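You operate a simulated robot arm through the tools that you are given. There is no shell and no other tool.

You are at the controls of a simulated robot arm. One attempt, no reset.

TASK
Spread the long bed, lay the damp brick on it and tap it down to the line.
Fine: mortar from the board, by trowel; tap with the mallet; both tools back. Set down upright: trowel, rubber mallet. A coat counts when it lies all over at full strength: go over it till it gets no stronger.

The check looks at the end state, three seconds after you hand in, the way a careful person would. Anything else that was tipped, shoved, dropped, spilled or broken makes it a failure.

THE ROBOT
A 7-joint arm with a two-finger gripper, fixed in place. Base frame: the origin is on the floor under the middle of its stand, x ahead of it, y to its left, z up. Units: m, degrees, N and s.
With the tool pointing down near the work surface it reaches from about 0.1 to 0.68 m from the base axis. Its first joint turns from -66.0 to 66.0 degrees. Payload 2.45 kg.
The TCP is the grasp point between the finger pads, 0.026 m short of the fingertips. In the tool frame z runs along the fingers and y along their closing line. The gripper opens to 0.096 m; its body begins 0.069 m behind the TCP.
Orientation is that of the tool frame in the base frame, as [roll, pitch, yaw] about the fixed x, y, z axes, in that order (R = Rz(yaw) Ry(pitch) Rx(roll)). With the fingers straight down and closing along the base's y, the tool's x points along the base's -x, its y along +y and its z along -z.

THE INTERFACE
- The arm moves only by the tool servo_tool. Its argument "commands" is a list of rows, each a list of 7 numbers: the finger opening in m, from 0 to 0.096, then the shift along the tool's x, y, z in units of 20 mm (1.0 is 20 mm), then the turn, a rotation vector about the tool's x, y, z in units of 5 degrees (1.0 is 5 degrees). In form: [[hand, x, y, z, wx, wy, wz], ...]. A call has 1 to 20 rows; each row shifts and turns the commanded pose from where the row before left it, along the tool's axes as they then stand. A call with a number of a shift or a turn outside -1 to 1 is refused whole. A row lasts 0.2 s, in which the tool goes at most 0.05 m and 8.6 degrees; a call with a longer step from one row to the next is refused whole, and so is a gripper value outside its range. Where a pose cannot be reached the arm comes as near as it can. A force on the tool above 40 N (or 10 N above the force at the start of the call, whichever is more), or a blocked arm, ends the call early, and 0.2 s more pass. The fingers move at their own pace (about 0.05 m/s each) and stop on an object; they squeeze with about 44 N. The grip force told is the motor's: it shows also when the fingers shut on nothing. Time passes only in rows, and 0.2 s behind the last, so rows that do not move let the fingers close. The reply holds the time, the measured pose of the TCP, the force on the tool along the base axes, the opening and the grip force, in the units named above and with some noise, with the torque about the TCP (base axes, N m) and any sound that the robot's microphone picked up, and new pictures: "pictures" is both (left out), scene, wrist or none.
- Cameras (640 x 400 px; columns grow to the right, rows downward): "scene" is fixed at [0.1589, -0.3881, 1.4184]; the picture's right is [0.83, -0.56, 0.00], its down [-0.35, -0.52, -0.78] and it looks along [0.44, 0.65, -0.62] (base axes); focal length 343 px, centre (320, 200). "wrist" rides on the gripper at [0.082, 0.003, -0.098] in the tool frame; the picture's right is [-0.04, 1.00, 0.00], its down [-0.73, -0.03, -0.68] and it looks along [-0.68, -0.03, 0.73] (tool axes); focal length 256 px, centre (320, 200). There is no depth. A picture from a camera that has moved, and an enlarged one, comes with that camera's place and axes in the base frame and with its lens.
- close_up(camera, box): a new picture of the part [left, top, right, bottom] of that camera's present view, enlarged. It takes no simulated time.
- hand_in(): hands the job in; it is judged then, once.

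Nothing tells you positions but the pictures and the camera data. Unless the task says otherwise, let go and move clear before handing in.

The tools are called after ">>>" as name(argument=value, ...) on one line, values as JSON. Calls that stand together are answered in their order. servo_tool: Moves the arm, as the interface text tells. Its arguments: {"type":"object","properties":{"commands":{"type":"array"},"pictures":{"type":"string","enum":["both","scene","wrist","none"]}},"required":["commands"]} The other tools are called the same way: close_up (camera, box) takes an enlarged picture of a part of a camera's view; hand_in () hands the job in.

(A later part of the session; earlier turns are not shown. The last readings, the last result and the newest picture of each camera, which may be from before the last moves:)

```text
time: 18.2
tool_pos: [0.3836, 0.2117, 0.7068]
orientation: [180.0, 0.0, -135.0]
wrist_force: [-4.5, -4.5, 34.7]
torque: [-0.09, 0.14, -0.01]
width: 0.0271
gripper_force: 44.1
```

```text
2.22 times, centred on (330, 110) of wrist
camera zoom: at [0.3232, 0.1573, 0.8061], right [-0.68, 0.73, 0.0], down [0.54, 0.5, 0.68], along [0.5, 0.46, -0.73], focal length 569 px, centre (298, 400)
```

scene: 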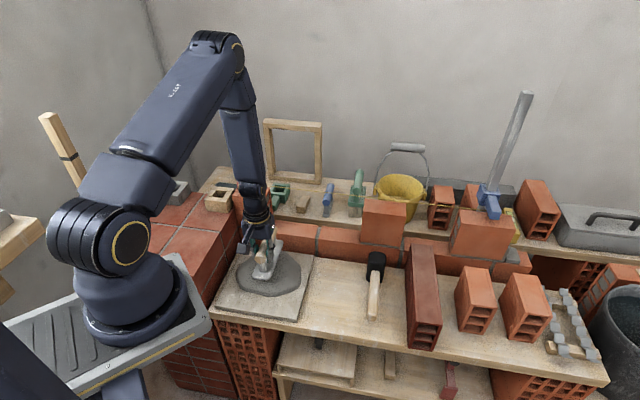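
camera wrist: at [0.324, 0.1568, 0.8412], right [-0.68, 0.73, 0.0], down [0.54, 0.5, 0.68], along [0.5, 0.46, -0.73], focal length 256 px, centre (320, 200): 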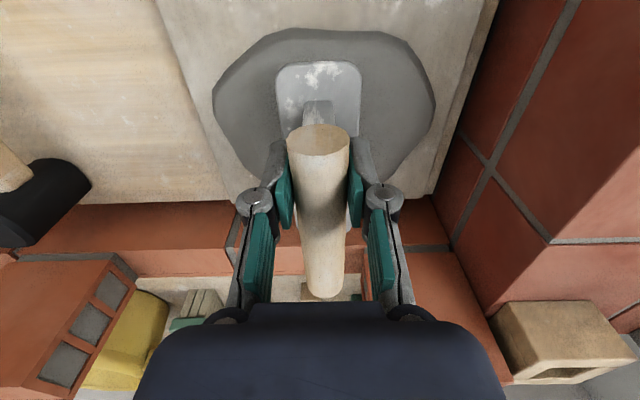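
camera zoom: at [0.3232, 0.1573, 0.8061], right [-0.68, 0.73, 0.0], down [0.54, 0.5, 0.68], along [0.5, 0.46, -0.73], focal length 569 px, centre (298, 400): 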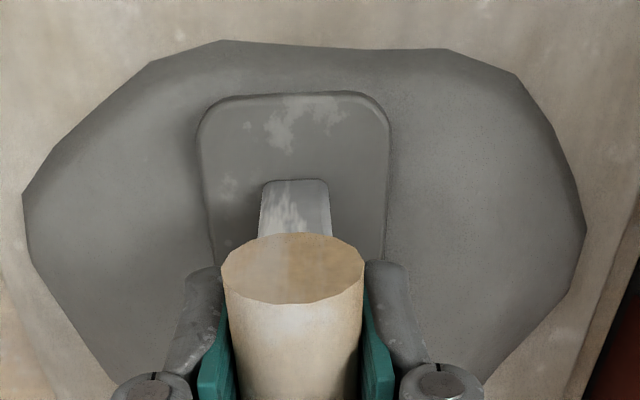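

Contact at about 35 N, and the blade turned mortar-grey, so it is loaded. I'll lift off and look at the blade.

>>> servo_tool(commands=[[0.0, 0, 0, -0.3, 0, 0, 0], [0.0, 0, 0, -1, 0, 0, 0], [0.0, 0, 0, -1, 0, 0, 0], [0.0, 0, 0, -1, 0, 0, 0], [0.0, 0, 0, -1, 0, 0, 0], [0.0, 0, 0, -1, 0, 0, 0]])

>>> close_up(camera="scene", box=[210, 180, 330, 310])

>>> close_up(camera="wrist", box=[200, 20, 460, 200])

```text
time: 19.6
tool_pos: [0.3842, 0.2131, 0.8118]
orientation: [180.0, 0.0, -134.9]
wrist_force: [-0.6, 0.6, -2.3]
torque: [-0.04, 0.04, 0.01]
width: 0.0264
gripper_force: 43.8
camera wrist: at [0.3233, 0.1581, 0.9107], right [-0.68, 0.73, 0.0], down [0.54, 0.5, 0.68], along [0.5, 0.46, -0.73], focal length 256 px, centre (320, 200)
```

scene: 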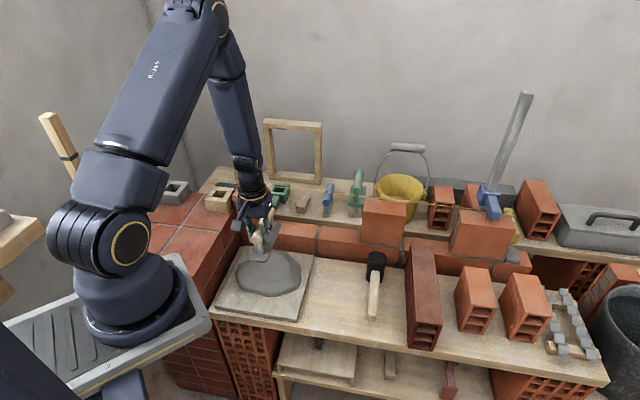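
wrist: 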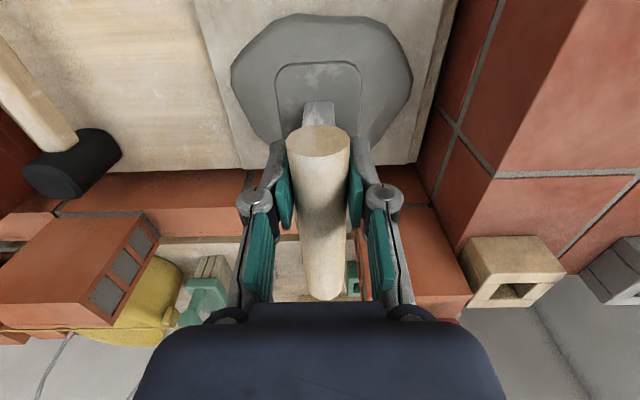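

```text
3.08 times, centred on (270, 245) of scene
camera zoom: at [0.159, -0.3881, 1.4184], right [0.83, -0.56, 0.0], down [-0.35, -0.52, -0.78], along [0.44, 0.65, -0.62], focal length 1056 px, centre (474, 62)
```

zoom: 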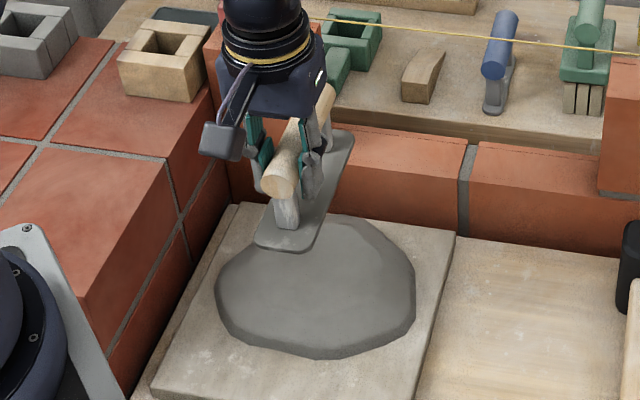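

```text
2.22 times, centred on (330, 110) of wrist
camera zoom: at [0.3233, 0.1581, 0.9107], right [-0.68, 0.73, 0.0], down [0.54, 0.5, 0.68], along [0.5, 0.46, -0.73], focal length 569 px, centre (298, 400)
```

zoom: 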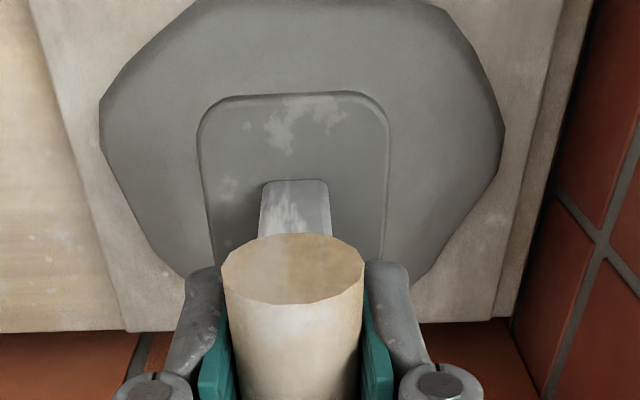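

The blade is clearly loaded (dark grey). Next I'll move in front of the bed's middle, drop below the line's height, and then slide forward under the string with the blade above the bed.

>>> servo_tool(commands=[[0.0, -0.78, -0.98, 0, 0, 0, 0], [0.0, -0.78, -0.98, 0, 0, 0, 0], [0.0, -0.78, -0.98, 0, 0, 0, 0], [0.0, -0.78, -0.98, 0, 0, 0, 0], [0.0, -0.78, -0.98, 0, 0, 0, 0], [0.0, 0, 0, 0.75, 0, 0, 0], [0.0, 0, 0, 0.75, 0, 0, 0], [0.0, 0, 0, 0.75, 0, 0, 0], [0.0, 0, 0, 0.6, 0, 0, 0]])

>>> close_up(camera="scene", box=[230, 160, 400, 290])

>>> close_up(camera="wrist", box=[100, 100, 540, 320])

```text
time: 21.6
tool_pos: [0.5075, 0.1987, 0.7554]
orientation: [180.0, -0.1, -134.9]
wrist_force: [-0.6, 0.5, -2.7]
torque: [-0.02, 0.06, 0.01]
width: 0.0265
gripper_force: 43.7
camera wrist: at [0.4474, 0.1439, 0.8536], right [-0.68, 0.73, 0.0], down [0.54, 0.5, 0.68], along [0.5, 0.46, -0.73], focal length 256 px, centre (320, 200)
```

scene: 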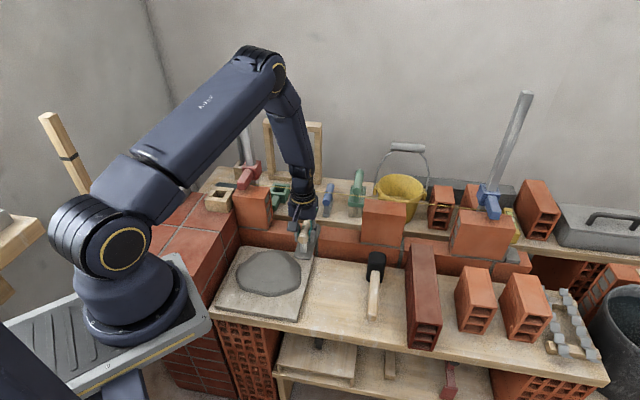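
wrist: 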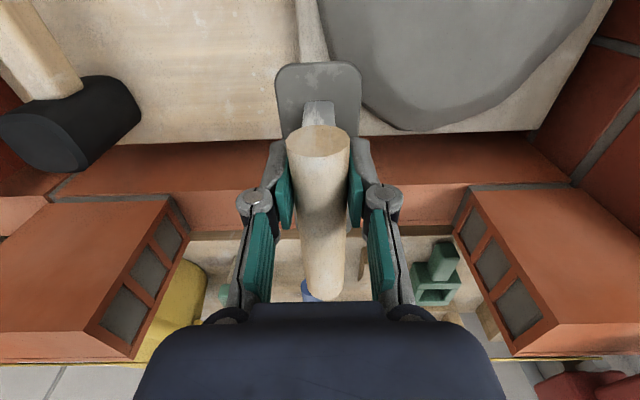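

```text
3.08 times, centred on (315, 225) of scene
camera zoom: at [0.159, -0.3881, 1.4184], right [0.83, -0.56, 0.0], down [-0.35, -0.52, -0.78], along [0.44, 0.65, -0.62], focal length 1056 px, centre (335, 123)
```

zoom: 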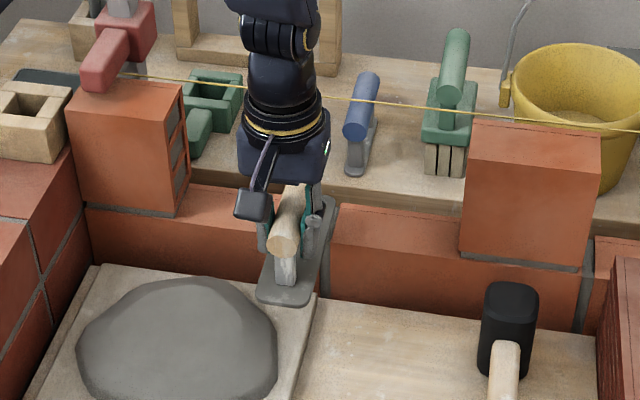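

```text
1.45 times, centred on (320, 210) of wrist
camera zoom: at [0.4474, 0.1439, 0.8536], right [-0.68, 0.73, 0.0], down [0.54, 0.5, 0.68], along [0.5, 0.46, -0.73], focal length 372 px, centre (320, 186)
```

zoom: 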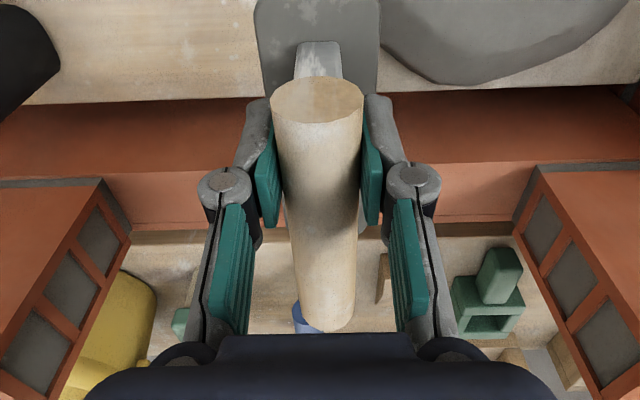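

Geometry from this view confirms the gap at u≈0.071–0.3685 and the bed top at about z 0.657. I'll slide under the line and over to the left end of the bed, then come down gently.

>>> servo_tool(commands=[[0.0, -0.34, 0.97, 0, 0, 0, 0], [0.0, -0.34, 0.97, 0, 0, 0, 0], [0.0, -0.34, 0.97, 0, 0, 0, 0], [0.0, -0.34, 0.97, 0, 0, 0, 0], [0.0, -0.34, 0.97, 0, 0, 0, 0], [0.0, -0.34, 0.97, 0, 0, 0, 0], [0.0, 0, 0, 0.5, 0, 0, 0], [0.0, 0, 0, 0.4, 0, 0, 0]])

>>> close_up(camera="scene", box=[230, 160, 400, 290])

>>> close_up(camera="wrist", box=[180, 50, 540, 250])

```text
time: 23.4
tool_pos: [0.4571, 0.3089, 0.739]
orientation: [-179.8, 0.1, -135.1]
wrist_force: [11.3, -12.6, 7.2]
torque: [-0.39, -0.71, -0.68]
width: 0.0265
gripper_force: 44.3
camera wrist: at [0.3956, 0.2541, 0.8366], right [-0.68, 0.74, 0.0], down [0.54, 0.5, 0.68], along [0.5, 0.46, -0.73], focal length 256 px, centre (320, 200)
```

scene: 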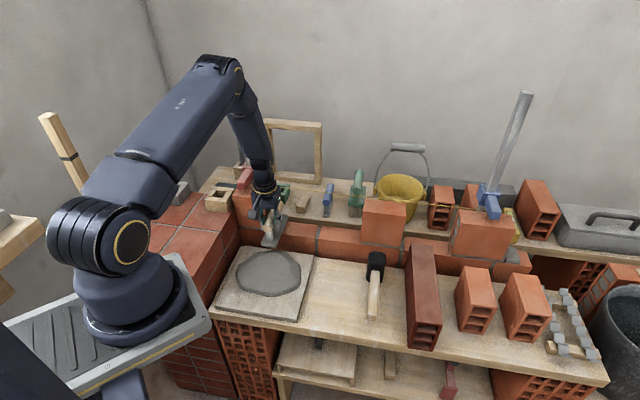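
wrist: 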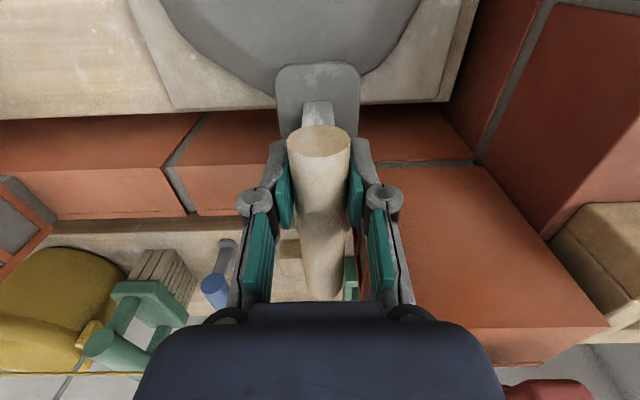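

```text
3.08 times, centred on (315, 225) of scene
camera zoom: at [0.159, -0.3884, 1.4183], right [0.83, -0.56, 0.0], down [-0.35, -0.52, -0.78], along [0.44, 0.65, -0.62], focal length 1056 px, centre (335, 123)
```

zoom: 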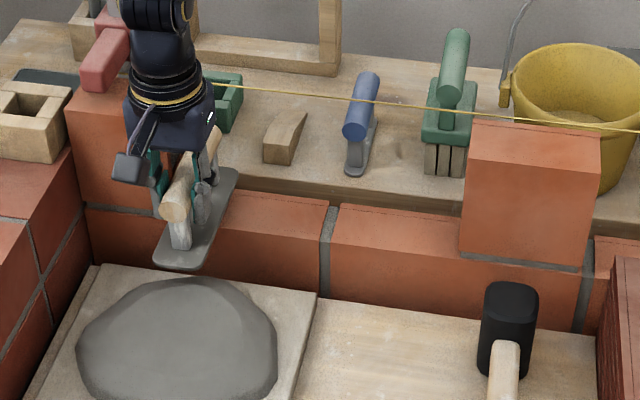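

```text
1.78 times, centred on (360, 150) of wrist
camera zoom: at [0.3956, 0.2541, 0.8366], right [-0.68, 0.74, 0.0], down [0.54, 0.5, 0.68], along [0.5, 0.46, -0.73], focal length 455 px, centre (249, 289)
```

zoom: 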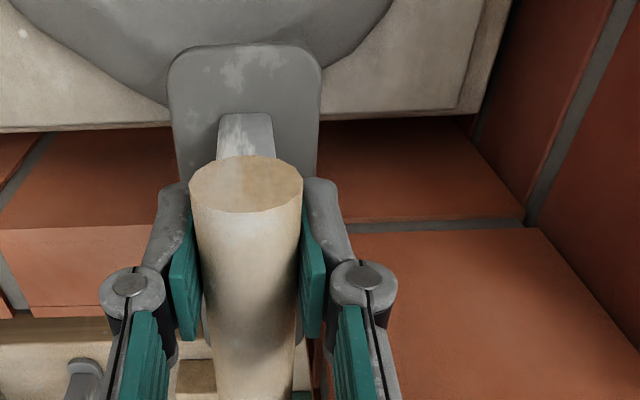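

There's about a 17 N side force: the blade edge is touching the left brick's end. I back off to the right straight away.

>>> servo_tool(commands=[[0.0, 0, -0.4, 0, 0, 0, 0]], pictures="none")

>>> close_up(camera="wrist", box=[180, 50, 540, 250])

>>> close_up(camera="scene", box=[230, 180, 310, 270])

```text
time: 23.8
tool_pos: [0.4576, 0.307, 0.7385]
orientation: [179.8, -0.1, -134.9]
wrist_force: [-0.4, -0.3, -3.1]
torque: [-0.05, 0.08, 0.01]
width: 0.0266
gripper_force: 43.7
```

```text
1.78 times, centred on (360, 150) of wrist
camera zoom: at [0.3976, 0.2511, 0.8362], right [-0.68, 0.73, 0.0], down [0.54, 0.5, 0.68], along [0.49, 0.46, -0.74], focal length 455 px, centre (249, 289)
```

zoom: 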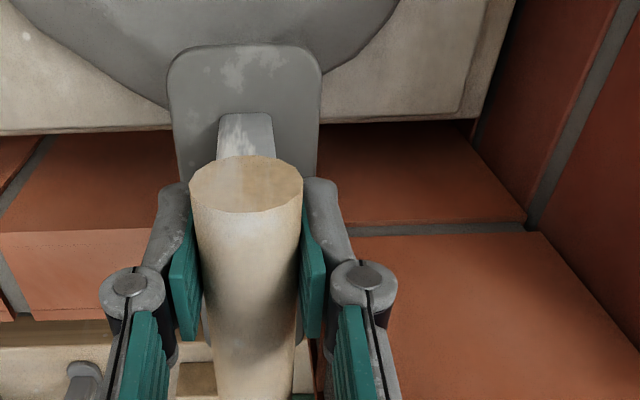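

```text
4.44 times, centred on (270, 225) of scene
camera zoom: at [0.159, -0.3881, 1.4184], right [0.83, -0.56, 0.0], down [-0.35, -0.52, -0.78], along [0.44, 0.65, -0.62], focal length 1525 px, centre (542, 89)
```

zoom: 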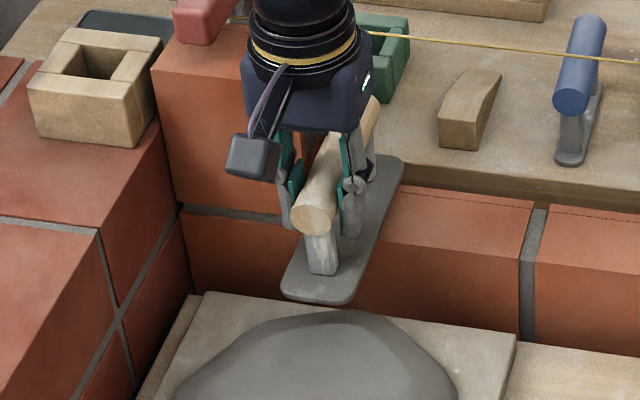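

Free again (u≈0.1065). Now I lower the blade onto the bed in small steps.

>>> servo_tool(commands=[[0.0, 0, 0, 0.25, 0, 0, 0], [0.0, 0, 0, 0.2, 0, 0, 0]], pictures="none")

>>> close_up(camera="scene", box=[230, 180, 330, 280])

```text
time: 24.4
tool_pos: [0.46, 0.3044, 0.7294]
orientation: [180.0, 0.0, -134.9]
wrist_force: [-0.4, 0.9, -3.5]
torque: [-0.06, 0.07, -0.03]
width: 0.0264
gripper_force: 44.1
```

```text
4.00 times, centred on (280, 230) of scene
camera zoom: at [0.159, -0.3881, 1.4184], right [0.83, -0.56, 0.0], down [-0.35, -0.52, -0.78], along [0.44, 0.65, -0.62], focal length 1372 px, centre (480, 80)
```

zoom: 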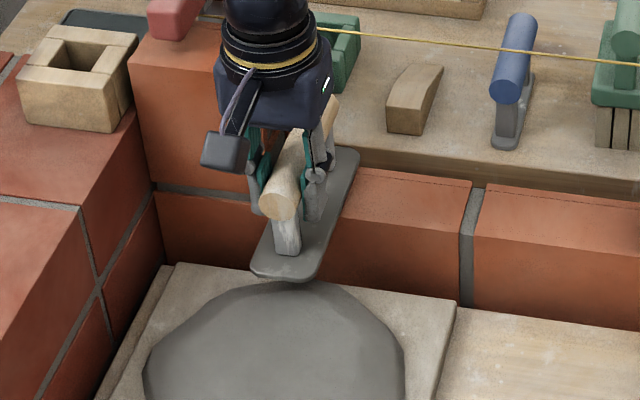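

>>> servo_tool(commands=[[0.0, 0, 0, 0.2, 0, 0, 0], [0.0, 0, 0, 0.15, 0, 0, 0]], pictures="none")

>>> close_up(camera="scene", box=[230, 180, 330, 280])

```text
time: 25.0
tool_pos: [0.4624, 0.3043, 0.7232]
orientation: [-179.9, 0.0, -135.1]
wrist_force: [-2.0, -4.3, 11.5]
torque: [0.57, -0.11, 0.02]
width: 0.0266
gripper_force: 44.3
```

```text
4.00 times, centred on (280, 230) of scene
camera zoom: at [0.1587, -0.3883, 1.4183], right [0.83, -0.56, 0.0], down [-0.35, -0.52, -0.78], along [0.44, 0.65, -0.62], focal length 1372 px, centre (480, 80)
```

zoom: 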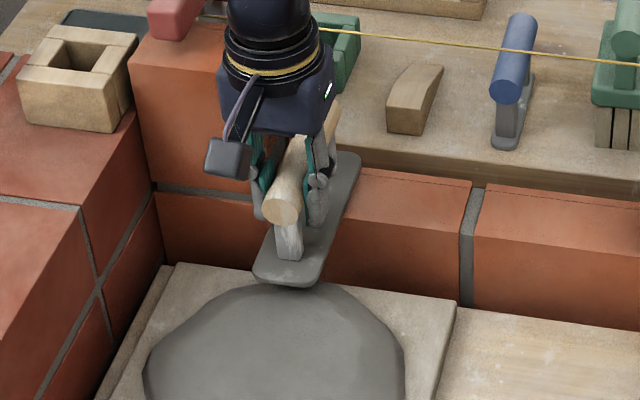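

Contact at about 14 N with the bed top at z≈0.658. Now I sweep to the right with this light pressure and look at what is deposited.

>>> servo_tool(commands=[[0.0, 0, -0.4, 0, 0, 0, 0], [0.0, 0, -0.5, 0, 0, 0, 0], [0.0, 0, -0.5, 0, 0, 0, 0], [0.0, 0, -0.5, 0, 0, 0, 0], [0.0, 0, -0.5, 0, 0, 0, 0], [0.0, 0, -0.5, 0, 0, 0, 0], [0.0, 0, -0.5, 0, 0, 0, 0], [0.0, 0, -0.5, 0, 0, 0, 0]])

>>> close_up(camera="scene", box=[230, 180, 390, 280])

>>> close_up(camera="wrist", box=[100, 50, 540, 270])

```text
time: 26.8
tool_pos: [0.5148, 0.2477, 0.7208]
orientation: [-180.0, 0.1, -135.0]
wrist_force: [-6.3, 6.6, 21.8]
torque: [0.81, -0.49, 0.34]
width: 0.0266
gripper_force: 44.5
camera wrist: at [0.4549, 0.1937, 0.8201], right [-0.68, 0.73, 0.0], down [0.54, 0.5, 0.68], along [0.5, 0.46, -0.73], focal length 256 px, centre (320, 200)
```

scene: 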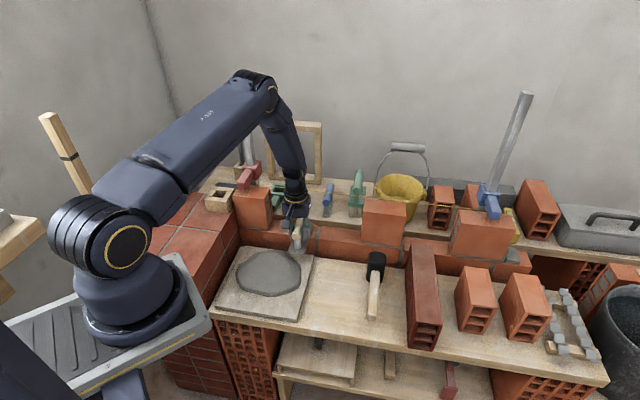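
wrist: 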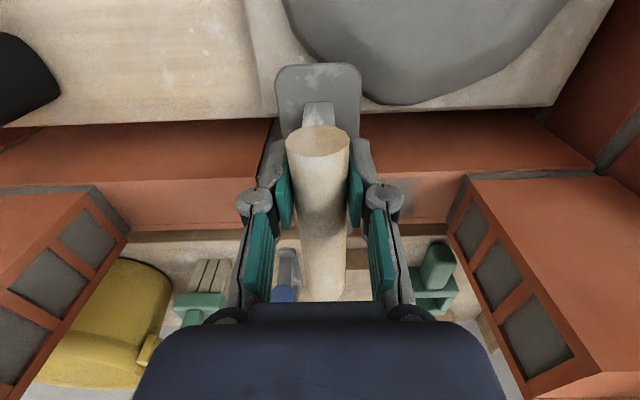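

```text
4.00 times, centred on (310, 230) of scene
camera zoom: at [0.1585, -0.3882, 1.4184], right [0.83, -0.56, 0.0], down [-0.35, -0.52, -0.78], along [0.44, 0.65, -0.62], focal length 1372 px, centre (360, 80)
```

zoom: 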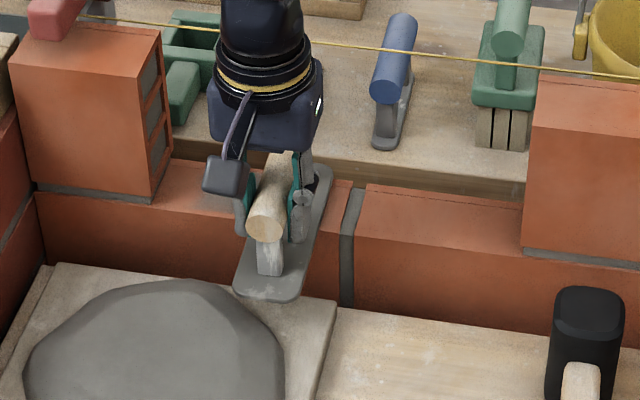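

```text
1.45 times, centred on (320, 160) of wrist
camera zoom: at [0.4549, 0.1937, 0.8201], right [-0.68, 0.73, 0.0], down [0.54, 0.5, 0.68], along [0.5, 0.46, -0.73], focal length 372 px, centre (320, 258)
```

zoom: 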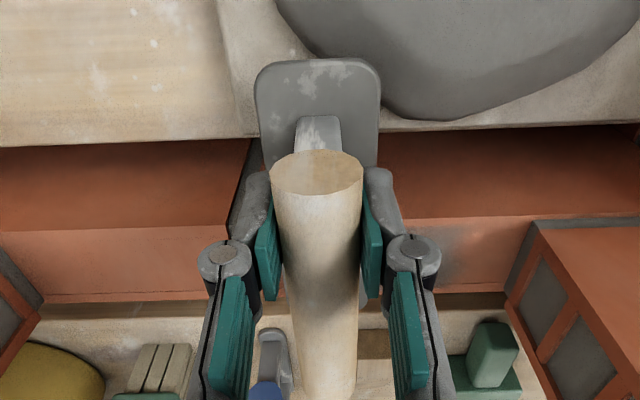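

A faint grey stain shows where the blade first rested, and the blade has paled a bit. I'll zoom in to understand how the coat builds.

>>> close_up(camera="wrist", box=[360, 120, 500, 240])

>>> close_up(camera="scene", box=[255, 210, 335, 260])

```text
3.33 times, centred on (430, 180) of wrist
camera zoom: at [0.4549, 0.1937, 0.8201], right [-0.68, 0.73, 0.0], down [0.54, 0.5, 0.68], along [0.5, 0.46, -0.73], focal length 853 px, centre (-47, 267)
```

zoom: 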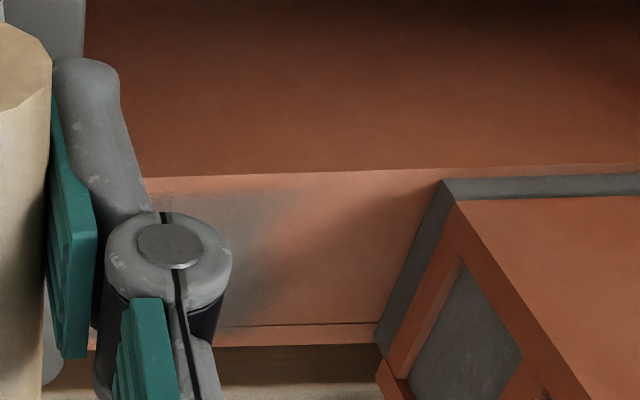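

```text
8.00 times, centred on (295, 235) of scene
camera zoom: at [0.1585, -0.3882, 1.4184], right [0.83, -0.56, 0.0], down [-0.35, -0.52, -0.78], along [0.44, 0.65, -0.62], focal length 2744 px, centre (520, -80)
```

zoom: 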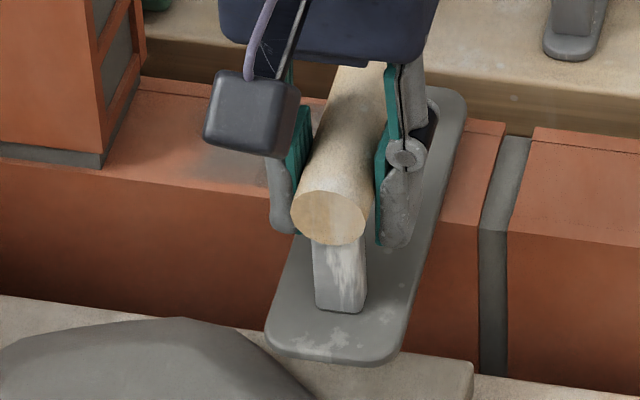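

The coat is a paint-like stain that builds up under the blade. I'll continue the stroke to the right end.

>>> servo_tool(commands=[[0.0, 0, -0.5, 0, 0, 0, 0], [0.0, 0, -0.5, 0, 0, 0, 0], [0.0, 0, -0.5, 0, 0, 0, 0], [0.0, 0, -0.5, 0, 0, 0, 0], [0.0, 0, -0.5, 0, 0, 0, 0], [0.0, 0, -0.5, 0, 0, 0, 0], [0.0, 0, -0.5, 0, 0, 0, 0], [0.0, 0, -0.5, 0, 0, 0, 0], [0.0, 0, -0.5, 0, 0, 0, 0], [0.0, 0, -0.5, 0, 0, 0, 0], [0.0, 0, -0.5, 0, 0, 0, 0], [0.0, 0, -0.5, 0, 0, 0, 0], [0.0, 0, -0.5, 0, 0, 0, 0]])

>>> close_up(camera="scene", box=[255, 190, 375, 265])

>>> close_up(camera="wrist", box=[140, 90, 560, 240])

```text
time: 29.6
tool_pos: [0.6089, 0.1568, 0.7206]
orientation: [-180.0, 0.1, -135.0]
wrist_force: [-4.6, 4.1, 13.4]
torque: [0.46, -0.24, 0.21]
width: 0.0265
gripper_force: 43.9
camera wrist: at [0.548, 0.1021, 0.8199], right [-0.68, 0.73, 0.0], down [0.54, 0.5, 0.68], along [0.5, 0.46, -0.73], focal length 256 px, centre (320, 200)
```

scene: 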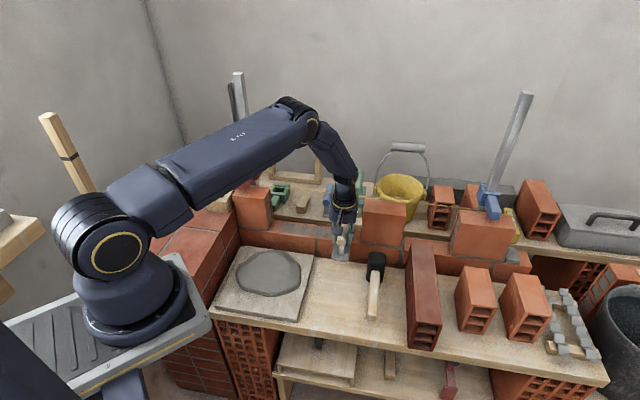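
wrist: 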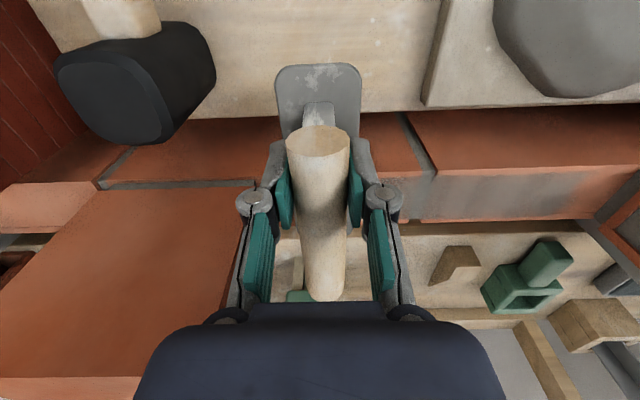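

```text
5.33 times, centred on (315, 228) of scene
camera zoom: at [0.1586, -0.3881, 1.4184], right [0.83, -0.56, 0.0], down [-0.35, -0.52, -0.78], along [0.44, 0.65, -0.62], focal length 1830 px, centre (347, 53)
```

zoom: 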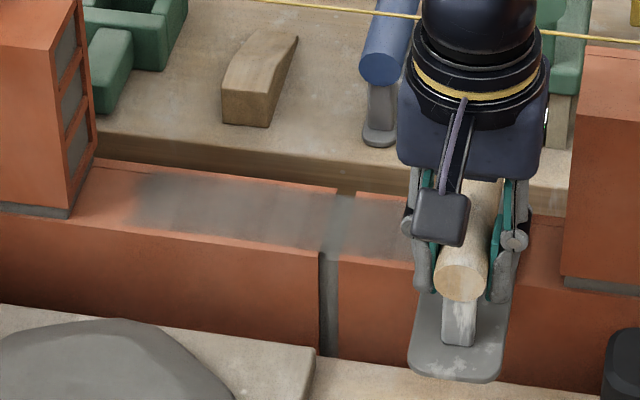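

```text
1.52 times, centred on (350, 165) of wrist
camera zoom: at [0.548, 0.1021, 0.8199], right [-0.68, 0.73, 0.0], down [0.54, 0.5, 0.68], along [0.5, 0.46, -0.73], focal length 390 px, centre (274, 253)
```

zoom: 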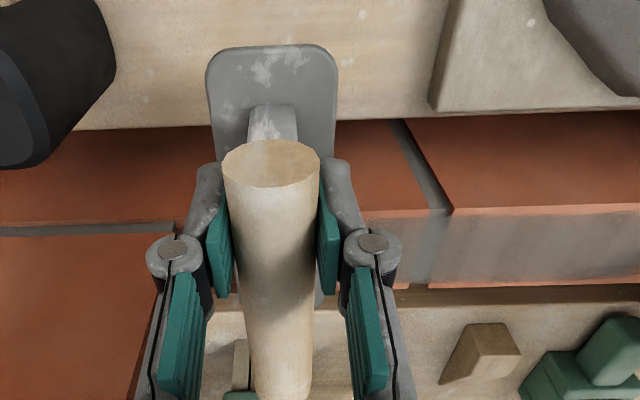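

The stroke leaves a translucent, even grey coat, so more passes are needed and the ends still need covering. I'll go further to the right end, then sweep back left.

>>> servo_tool(commands=[[0.0, 0, -0.3, 0, 0, 0, 0], [0.0, 0, -0.3, 0, 0, 0, 0], [0.0, 0, -0.2, 0, 0, 0, 0], [0.0, 0, 0, 0, 0, 0, 0]], pictures="none")

>>> close_up(camera="scene", box=[300, 190, 420, 265])

>>> close_up(camera="wrist", box=[140, 90, 560, 240])

```text
time: 30.6
tool_pos: [0.6198, 0.1459, 0.7212]
orientation: [180.0, 0.1, -135.0]
wrist_force: [-4.4, 4.5, 14.7]
torque: [0.57, -0.36, 0.25]
width: 0.0264
gripper_force: 44.4
```

```text
5.33 times, centred on (360, 228) of scene
camera zoom: at [0.1585, -0.3881, 1.4184], right [0.83, -0.56, 0.0], down [-0.35, -0.52, -0.78], along [0.44, 0.65, -0.62], focal length 1830 px, centre (107, 53)
```

zoom: 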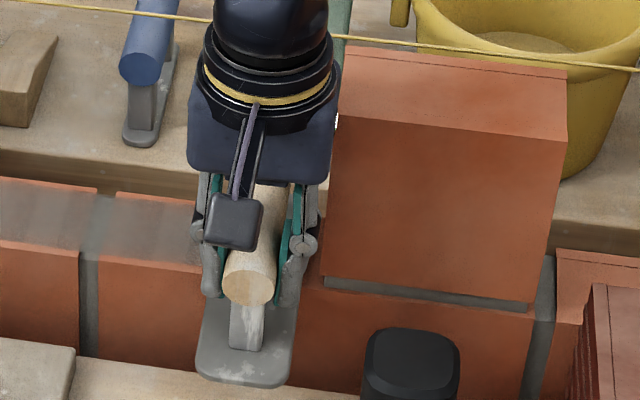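

```text
1.52 times, centred on (350, 165) of wrist
camera zoom: at [0.5584, 0.0909, 0.8198], right [-0.68, 0.73, 0.0], down [0.54, 0.5, 0.68], along [0.5, 0.46, -0.73], focal length 390 px, centre (274, 253)
```

zoom: 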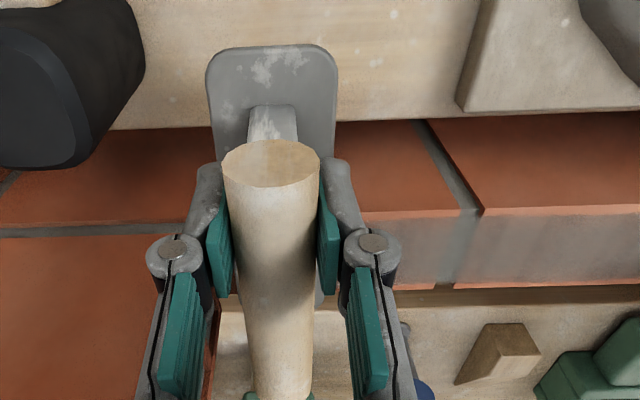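

Now sweeping back left.

>>> servo_tool(commands=[[0.0, 0, 0.5, 0, 0, 0, 0], [0.0, 0, 0.5, 0, 0, 0, 0], [0.0, 0, 0.5, 0, 0, 0, 0], [0.0, 0, 0.5, 0, 0, 0, 0], [0.0, 0, 0.5, 0, 0, 0, 0], [0.0, 0, 0.5, 0, 0, 0, 0], [0.0, 0, 0.5, 0, 0, 0, 0], [0.0, 0, 0.5, 0, 0, 0, 0], [0.0, 0, 0.5, 0, 0, 0, 0], [0.0, 0, 0.5, 0, 0, 0, 0], [0.0, 0, 0.5, 0, 0, 0, 0], [0.0, 0, 0.5, 0, 0, 0, 0], [0.0, 0, 0.5, 0, 0, 0, 0], [0.0, 0, 0.5, 0, 0, 0, 0], [0.0, 0, 0.5, 0, 0, 0, 0], [0.0, 0, 0.5, 0, 0, 0, 0], [0.0, 0, 0.5, 0, 0, 0, 0], [0.0, 0, 0.5, 0, 0, 0, 0], [0.0, 0, 0.5, 0, 0, 0, 0], [0.0, 0, 0.5, 0, 0, 0, 0]], pictures="none")

>>> close_up(camera="scene", box=[250, 190, 380, 270])

>>> close_up(camera="wrist", box=[100, 90, 560, 240])

```text
time: 34.8
tool_pos: [0.4775, 0.2866, 0.722]
orientation: [180.0, 0.0, -135.0]
wrist_force: [0.3, 0.4, -2.6]
torque: [-0.02, 0.05, 0.0]
width: 0.0266
gripper_force: 43.7
```

```text
4.92 times, centred on (315, 230) of scene
camera zoom: at [0.159, -0.3881, 1.4184], right [0.83, -0.56, 0.0], down [-0.35, -0.52, -0.78], along [0.44, 0.65, -0.62], focal length 1689 px, centre (345, 52)
```

zoom: 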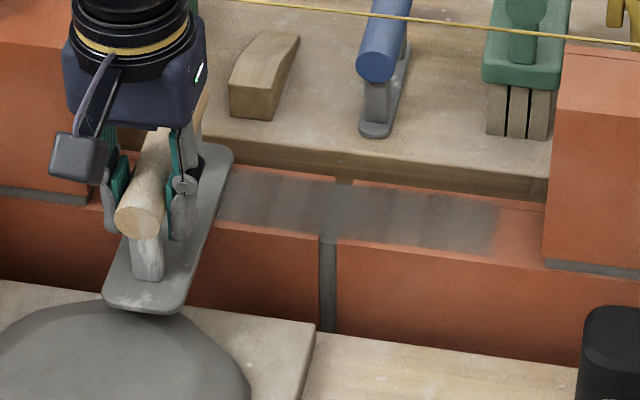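

```text
1.39 times, centred on (330, 165) of wrist
camera zoom: at [0.4169, 0.2313, 0.8206], right [-0.68, 0.73, 0.0], down [0.54, 0.5, 0.68], along [0.5, 0.46, -0.73], focal length 356 px, centre (306, 249)
```

zoom: 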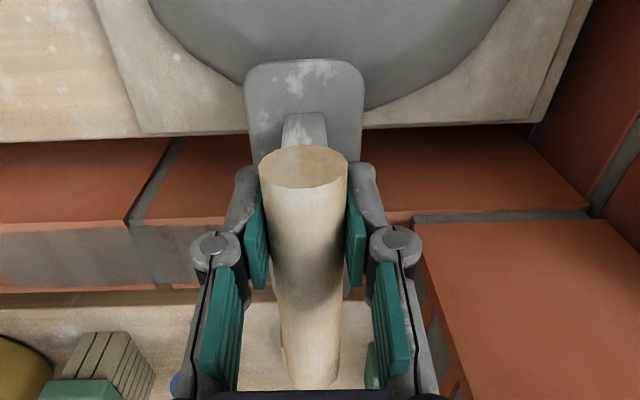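

The coat spans about u 0.10–0.336, which looks like the bed's whole marked length (brick-sized, centred on the gap). The return pass added little, so the blade is running empty; I'll go back and reload.

>>> servo_tool(commands=[[0.0, 0, 0, -0.5, 0, 0, 0], [0.0, 1, 0, 0, 0, 0, 0], [0.0, 1, 0, 0, 0, 0, 0], [0.0, 1, 0, 0, 0, 0, 0], [0.0, 1, 0, 0, 0, 0, 0], [0.0, 1, 0, 0, 0, 0, 0], [0.0, 1, 0, 0, 0, 0, 0], [0.0, 0, 0, 0.3, 0, 0, 0], [0.0, 0, 0, 0.3, 0, 0, 0], [0.0, 0, 0, 0.3, 0, 0, 0]])

>>> close_up(camera="scene", box=[240, 190, 380, 300])

>>> close_up(camera="wrist", box=[40, 20, 600, 320])

```text
time: 37.0
tool_pos: [0.3928, 0.2013, 0.7128]
orientation: [179.9, 0.0, -135.1]
wrist_force: [0.2, -0.6, -2.0]
torque: [-0.05, 0.04, 0.0]
width: 0.0264
gripper_force: 44.4
camera wrist: at [0.3326, 0.147, 0.8117], right [-0.68, 0.73, 0.0], down [0.54, 0.5, 0.68], along [0.5, 0.46, -0.73], focal length 256 px, centre (320, 200)
```

scene: 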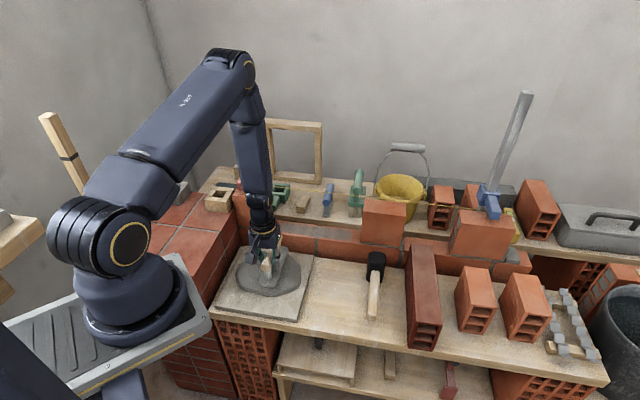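
wrist: 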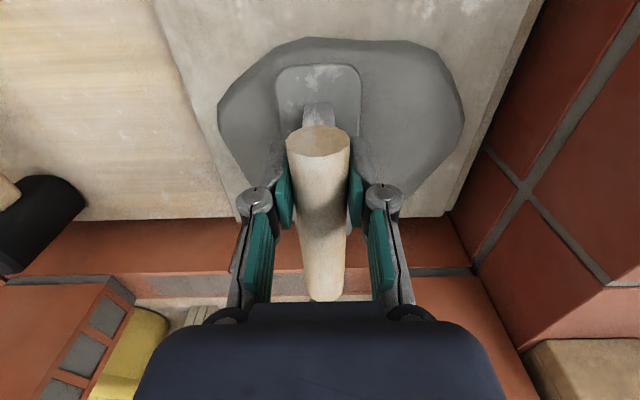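

```text
3.64 times, centred on (310, 245) of scene
camera zoom: at [0.159, -0.3881, 1.4184], right [0.83, -0.56, 0.0], down [-0.35, -0.52, -0.78], along [0.44, 0.65, -0.62], focal length 1248 px, centre (356, 36)
```

zoom: 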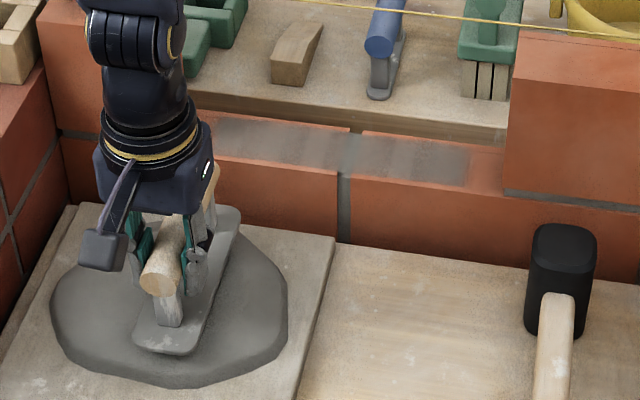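

```text
1.14 times, centred on (320, 170) of wrist
camera zoom: at [0.3326, 0.147, 0.8117], right [-0.68, 0.73, 0.0], down [0.54, 0.5, 0.68], along [0.5, 0.46, -0.73], focal length 293 px, centre (320, 234)
```

zoom: 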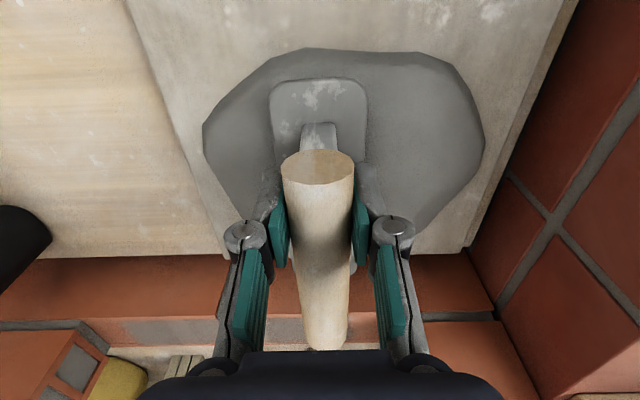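

Over the heap again at z≈0.713; I press lightly to reload.

>>> servo_tool(commands=[[0.0, 0, 0, 0.15, 0, 0, 0], [0.0, 0, 0, 0.13, 0, 0, 0], [0.0, 0, 0, 0, 0, 0, 0], [0.0, 0, 0, 0, 0, 0, 0]], pictures="none")

>>> close_up(camera="wrist", box=[200, 20, 460, 200])

```text
time: 38.0
tool_pos: [0.3932, 0.2014, 0.7075]
orientation: [-180.0, -0.1, -135.0]
wrist_force: [0.3, 0.5, -2.7]
torque: [-0.04, 0.06, 0.01]
width: 0.0264
gripper_force: 44.2
```

```text
2.22 times, centred on (330, 110) of wrist
camera zoom: at [0.332, 0.1474, 0.8067], right [-0.68, 0.73, 0.0], down [0.54, 0.5, 0.68], along [0.5, 0.46, -0.73], focal length 569 px, centre (298, 400)
```

zoom: 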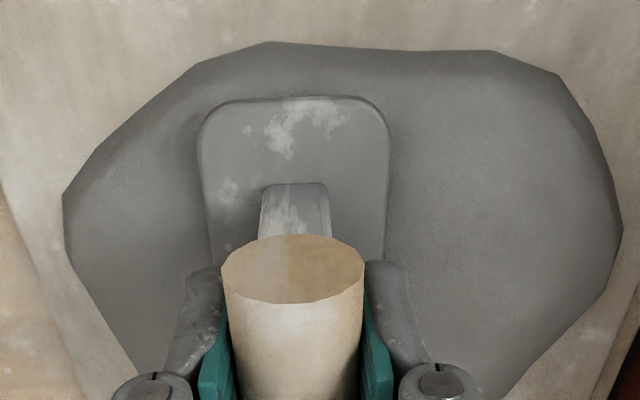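

>>> servo_tool(commands=[[0.0, 0, 0, 0.1, 0, 0, 0], [0.0, 0, 0, 0.08, 0, 0, 0], [0.0, 0, 0, 0, 0, 0, 0]], pictures="none")

>>> close_up(camera="wrist", box=[200, 20, 460, 200])

```text
time: 38.8
tool_pos: [0.3922, 0.2024, 0.7047]
orientation: [-180.0, 0.2, -134.9]
wrist_force: [-5.0, -1.0, 35.4]
torque: [0.02, 0.08, 0.03]
width: 0.0264
gripper_force: 44.4
```

```text
2.22 times, centred on (330, 110) of wrist
camera zoom: at [0.3327, 0.1477, 0.8032], right [-0.68, 0.73, 0.0], down [0.54, 0.5, 0.68], along [0.5, 0.46, -0.73], focal length 569 px, centre (298, 400)
```

zoom: 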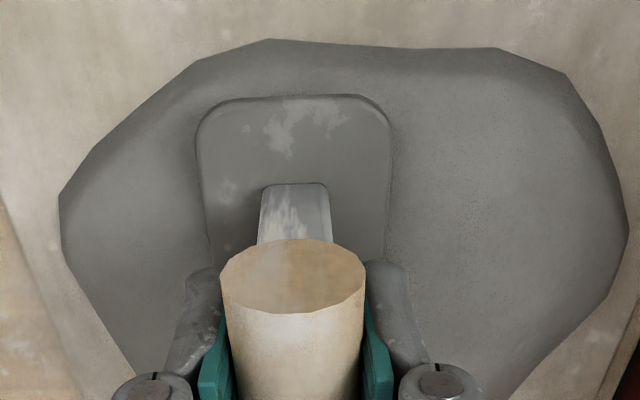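

Loaded again. Now back under the line to the left end of the bed for a slower second stroke.

>>> servo_tool(commands=[[0.0, 0, 0, -0.75, 0, 0, 0], [0.0, 0, 0, -0.75, 0, 0, 0], [0.0, -1, 0.2, 0, 0, 0, 0], [0.0, -1, 0.2, 0, 0, 0, 0], [0.0, -1, 0.2, 0, 0, 0, 0], [0.0, -1, 0.2, 0, 0, 0, 0], [0.0, -1, 0.2, 0, 0, 0, 0], [0.0, -1, 0.1, 0, 0, 0, 0], [0.0, 0, 0, 0.2, 0, 0, 0], [0.0, 0, 0, 0.2, 0, 0, 0], [0.0, 0, 0, 0.2, 0, 0, 0]], pictures="wrist")

```text
time: 41.2
tool_pos: [0.4611, 0.3026, 0.7227]
orientation: [-180.0, 0.0, -135.0]
wrist_force: [-0.3, -1.0, -2.3]
torque: [-0.03, 0.02, -0.01]
width: 0.0266
gripper_force: 43.9
camera wrist: at [0.4016, 0.2481, 0.8212], right [-0.68, 0.73, 0.0], down [0.54, 0.5, 0.68], along [0.5, 0.46, -0.73], focal length 256 px, centre (320, 200)
```

wrist: 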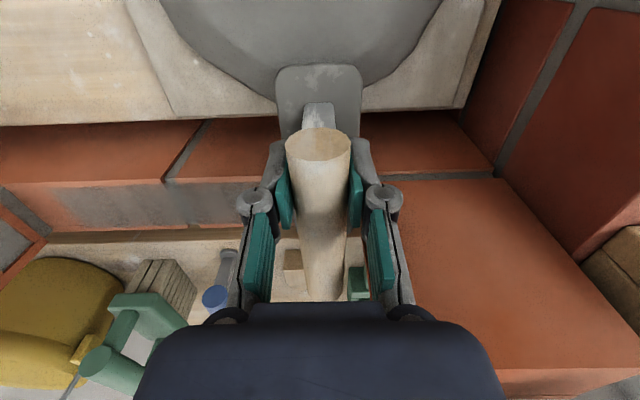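

>>> servo_tool(commands=[[0.0, 0, 0, 0.1, 0, 0, 0], [0.0, 0, 0, 0.1, 0, 0, 0], [0.0, 0, 0, 0, 0, 0, 0]], pictures="none")

```text
time: 42.0
tool_pos: [0.462, 0.3027, 0.7203]
orientation: [179.9, 0.1, -134.8]
wrist_force: [-6.5, -5.6, 25.0]
torque: [0.46, -0.46, 0.06]
width: 0.0265
gripper_force: 44.2
```

Contact of about 27 N; sweeping right, slower this time.

>>> servo_tool(commands=[[0.0, 0, -0.3, -0.03, 0, 0, 0], [0.0, 0, -0.3, 0, 0, 0, 0], [0.0, 0, -0.3, 0, 0, 0, 0], [0.0, 0, -0.3, 0, 0, 0, 0], [0.0, 0, -0.3, 0, 0, 0, 0], [0.0, 0, -0.3, 0, 0, 0, 0], [0.0, 0, -0.3, 0, 0, 0, 0], [0.0, 0, -0.3, 0, 0, 0, 0], [0.0, 0, -0.3, 0, 0, 0, 0], [0.0, 0, -0.3, 0, 0, 0, 0], [0.0, 0, -0.3, 0, 0, 0, 0], [0.0, 0, -0.3, 0, 0, 0, 0], [0.0, 0, -0.3, 0, 0, 0, 0], [0.0, 0, -0.3, 0, 0, 0, 0], [0.0, 0, -0.3, 0, 0, 0, 0], [0.0, 0, -0.3, 0, 0, 0, 0], [0.0, 0, -0.3, 0, 0, 0, 0], [0.0, 0, -0.3, 0, 0, 0, 0]], pictures="none")

>>> close_up(camera="scene", box=[250, 190, 380, 270])

>>> close_up(camera="wrist", box=[100, 50, 560, 240])

```text
time: 45.8
tool_pos: [0.5379, 0.2256, 0.7197]
orientation: [-180.0, 0.0, -135.0]
wrist_force: [-4.8, 6.8, 18.8]
torque: [0.73, -0.5, 0.34]
width: 0.0264
gripper_force: 44.2
```

```text
4.92 times, centred on (315, 230) of scene
camera zoom: at [0.1585, -0.3881, 1.4184], right [0.83, -0.56, 0.0], down [-0.35, -0.52, -0.78], along [0.44, 0.65, -0.62], focal length 1689 px, centre (345, 52)
```

zoom: 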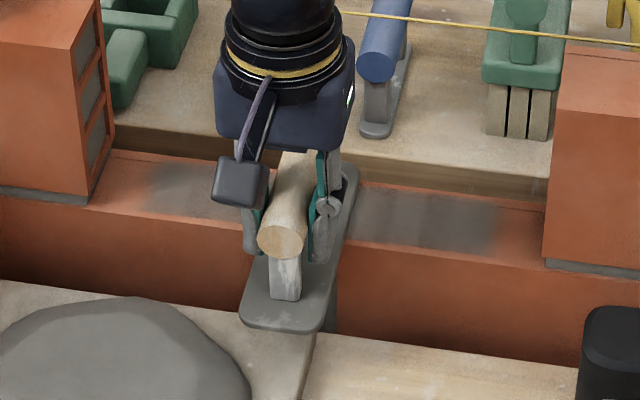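

```text
1.39 times, centred on (330, 145) of wrist
camera zoom: at [0.4776, 0.1712, 0.8176], right [-0.68, 0.73, 0.0], down [0.54, 0.5, 0.68], along [0.5, 0.46, -0.73], focal length 356 px, centre (306, 276)
```

zoom: 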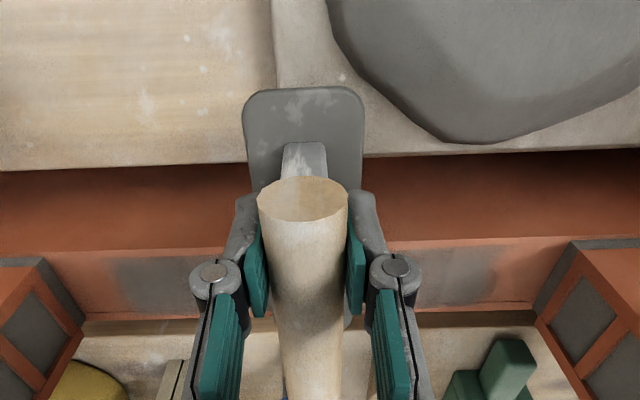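

>>> servo_tool(commands=[[0.0, 0, -0.3, 0, 0, 0, 0], [0.0, 0, -0.3, 0, 0, 0, 0], [0.0, 0, -0.3, 0, 0, 0, 0], [0.0, 0, -0.3, 0, 0, 0, 0], [0.0, 0, -0.3, 0, 0, 0, 0], [0.0, 0, -0.3, 0, 0, 0, 0], [0.0, 0, -0.3, 0, 0, 0, 0], [0.0, 0, -0.3, 0, 0, 0, 0], [0.0, 0, -0.3, 0, 0, 0, 0], [0.0, 0, -0.3, 0, 0, 0, 0], [0.0, 0, -0.3, 0, 0, 0, 0], [0.0, 0, -0.3, 0, 0, 0, 0], [0.0, 0, -0.3, 0, 0, 0, 0], [0.0, 0, -0.3, 0, 0, 0, 0], [0.0, 0, -0.3, 0, 0, 0, 0], [0.0, 0, -0.3, 0, 0, 0, 0], [0.0, 0, -0.3, 0, 0, 0, 0], [0.0, 0, -0.3, 0, 0, 0, 0]], pictures="none")

>>> close_up(camera="scene", box=[250, 190, 380, 270])

>>> close_up(camera="wrist", box=[100, 50, 560, 240])

```text
time: 49.6
tool_pos: [0.6143, 0.1507, 0.7188]
orientation: [-180.0, 0.1, -135.1]
wrist_force: [-1.1, 2.8, 5.8]
torque: [0.21, -0.19, 0.11]
width: 0.0264
gripper_force: 44.3
```

```text
4.92 times, centred on (315, 230) of scene
camera zoom: at [0.1588, -0.3881, 1.4184], right [0.83, -0.56, 0.0], down [-0.35, -0.52, -0.78], along [0.44, 0.65, -0.62], focal length 1689 px, centre (345, 52)
```

zoom: 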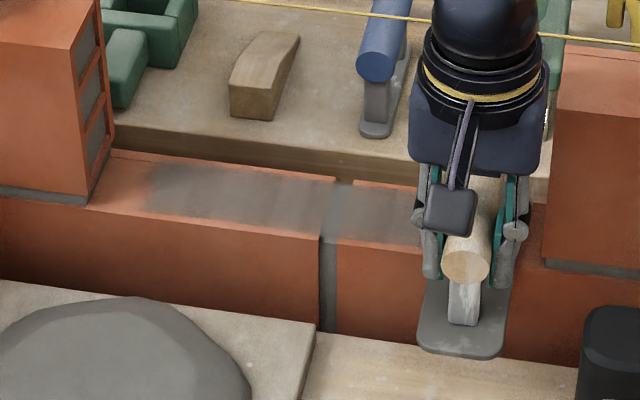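

```text
1.39 times, centred on (330, 145) of wrist
camera zoom: at [0.5545, 0.0949, 0.8174], right [-0.68, 0.73, 0.0], down [0.54, 0.5, 0.68], along [0.5, 0.46, -0.73], focal length 356 px, centre (306, 276)
```

zoom: 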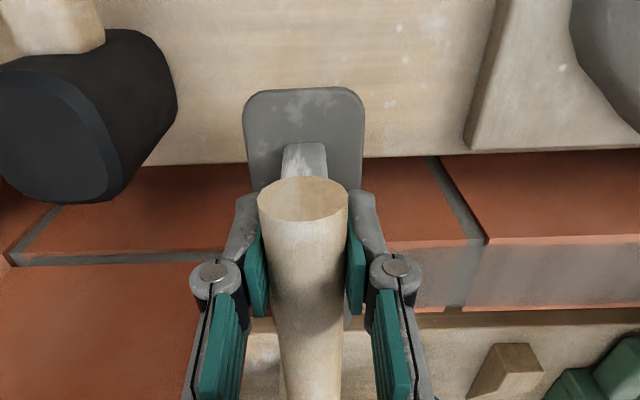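

The coat is growing stronger on the left. The blade still holds mortar, so I press slightly more and sweep back to the left.

>>> servo_tool(commands=[[0.0, 0, -0.3, 0.05, 0, 0, 0], [0.0, 0, 0, 0, 0, 0, 0], [0.0, 0, 0.3, 0, 0, 0, 0], [0.0, 0, 0.3, 0, 0, 0, 0], [0.0, 0, 0.3, 0, 0, 0, 0], [0.0, 0, 0.3, 0, 0, 0, 0], [0.0, 0, 0.3, 0, 0, 0, 0], [0.0, 0, 0.3, 0, 0, 0, 0], [0.0, 0, 0.3, 0, 0, 0, 0], [0.0, 0, 0.3, 0, 0, 0, 0], [0.0, 0, 0.3, 0, 0, 0, 0], [0.0, 0, 0.3, 0, 0, 0, 0], [0.0, 0, 0.3, 0, 0, 0, 0], [0.0, 0, 0.3, 0, 0, 0, 0], [0.0, 0, 0.3, 0, 0, 0, 0], [0.0, 0, 0.3, 0, 0, 0, 0], [0.0, 0, 0.3, 0, 0, 0, 0], [0.0, 0, 0.3, 0, 0, 0, 0], [0.0, 0, 0.3, 0, 0, 0, 0], [0.0, 0, 0.3, 0, 0, 0, 0]], pictures="none")

>>> close_up(camera="scene", box=[250, 190, 380, 270])

>>> close_up(camera="wrist", box=[100, 50, 560, 240])

```text
time: 53.8
tool_pos: [0.5428, 0.222, 0.7179]
orientation: [180.0, 0.0, -135.0]
wrist_force: [6.3, -5.9, 21.5]
torque: [0.5, -0.75, -0.37]
width: 0.0264
gripper_force: 43.8
```

```text
4.92 times, centred on (315, 230) of scene
camera zoom: at [0.1587, -0.3884, 1.4183], right [0.83, -0.56, 0.0], down [-0.35, -0.52, -0.78], along [0.44, 0.65, -0.62], focal length 1689 px, centre (345, 52)
```

zoom: 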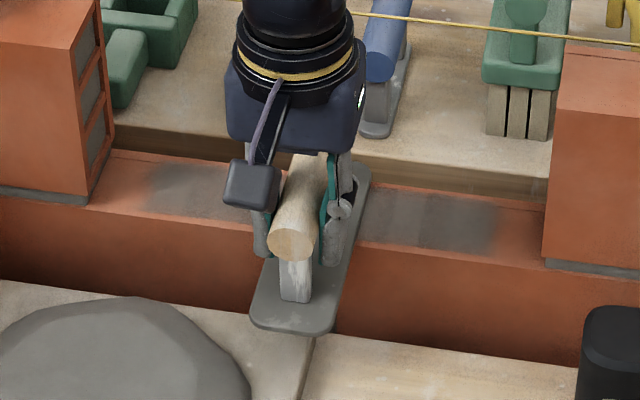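

```text
1.39 times, centred on (330, 145) of wrist
camera zoom: at [0.4822, 0.1667, 0.8166], right [-0.68, 0.73, 0.0], down [0.54, 0.5, 0.68], along [0.5, 0.46, -0.73], focal length 356 px, centre (306, 276)
```

zoom: 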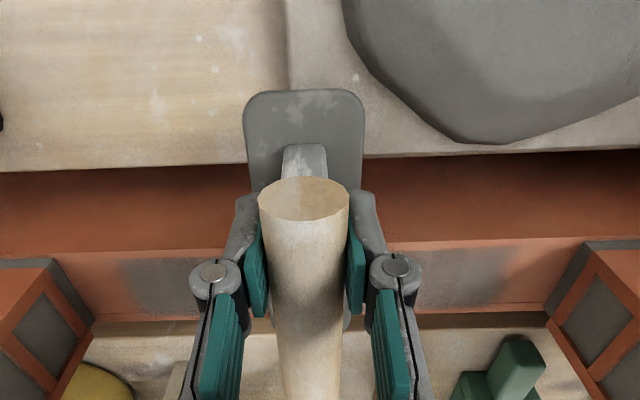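

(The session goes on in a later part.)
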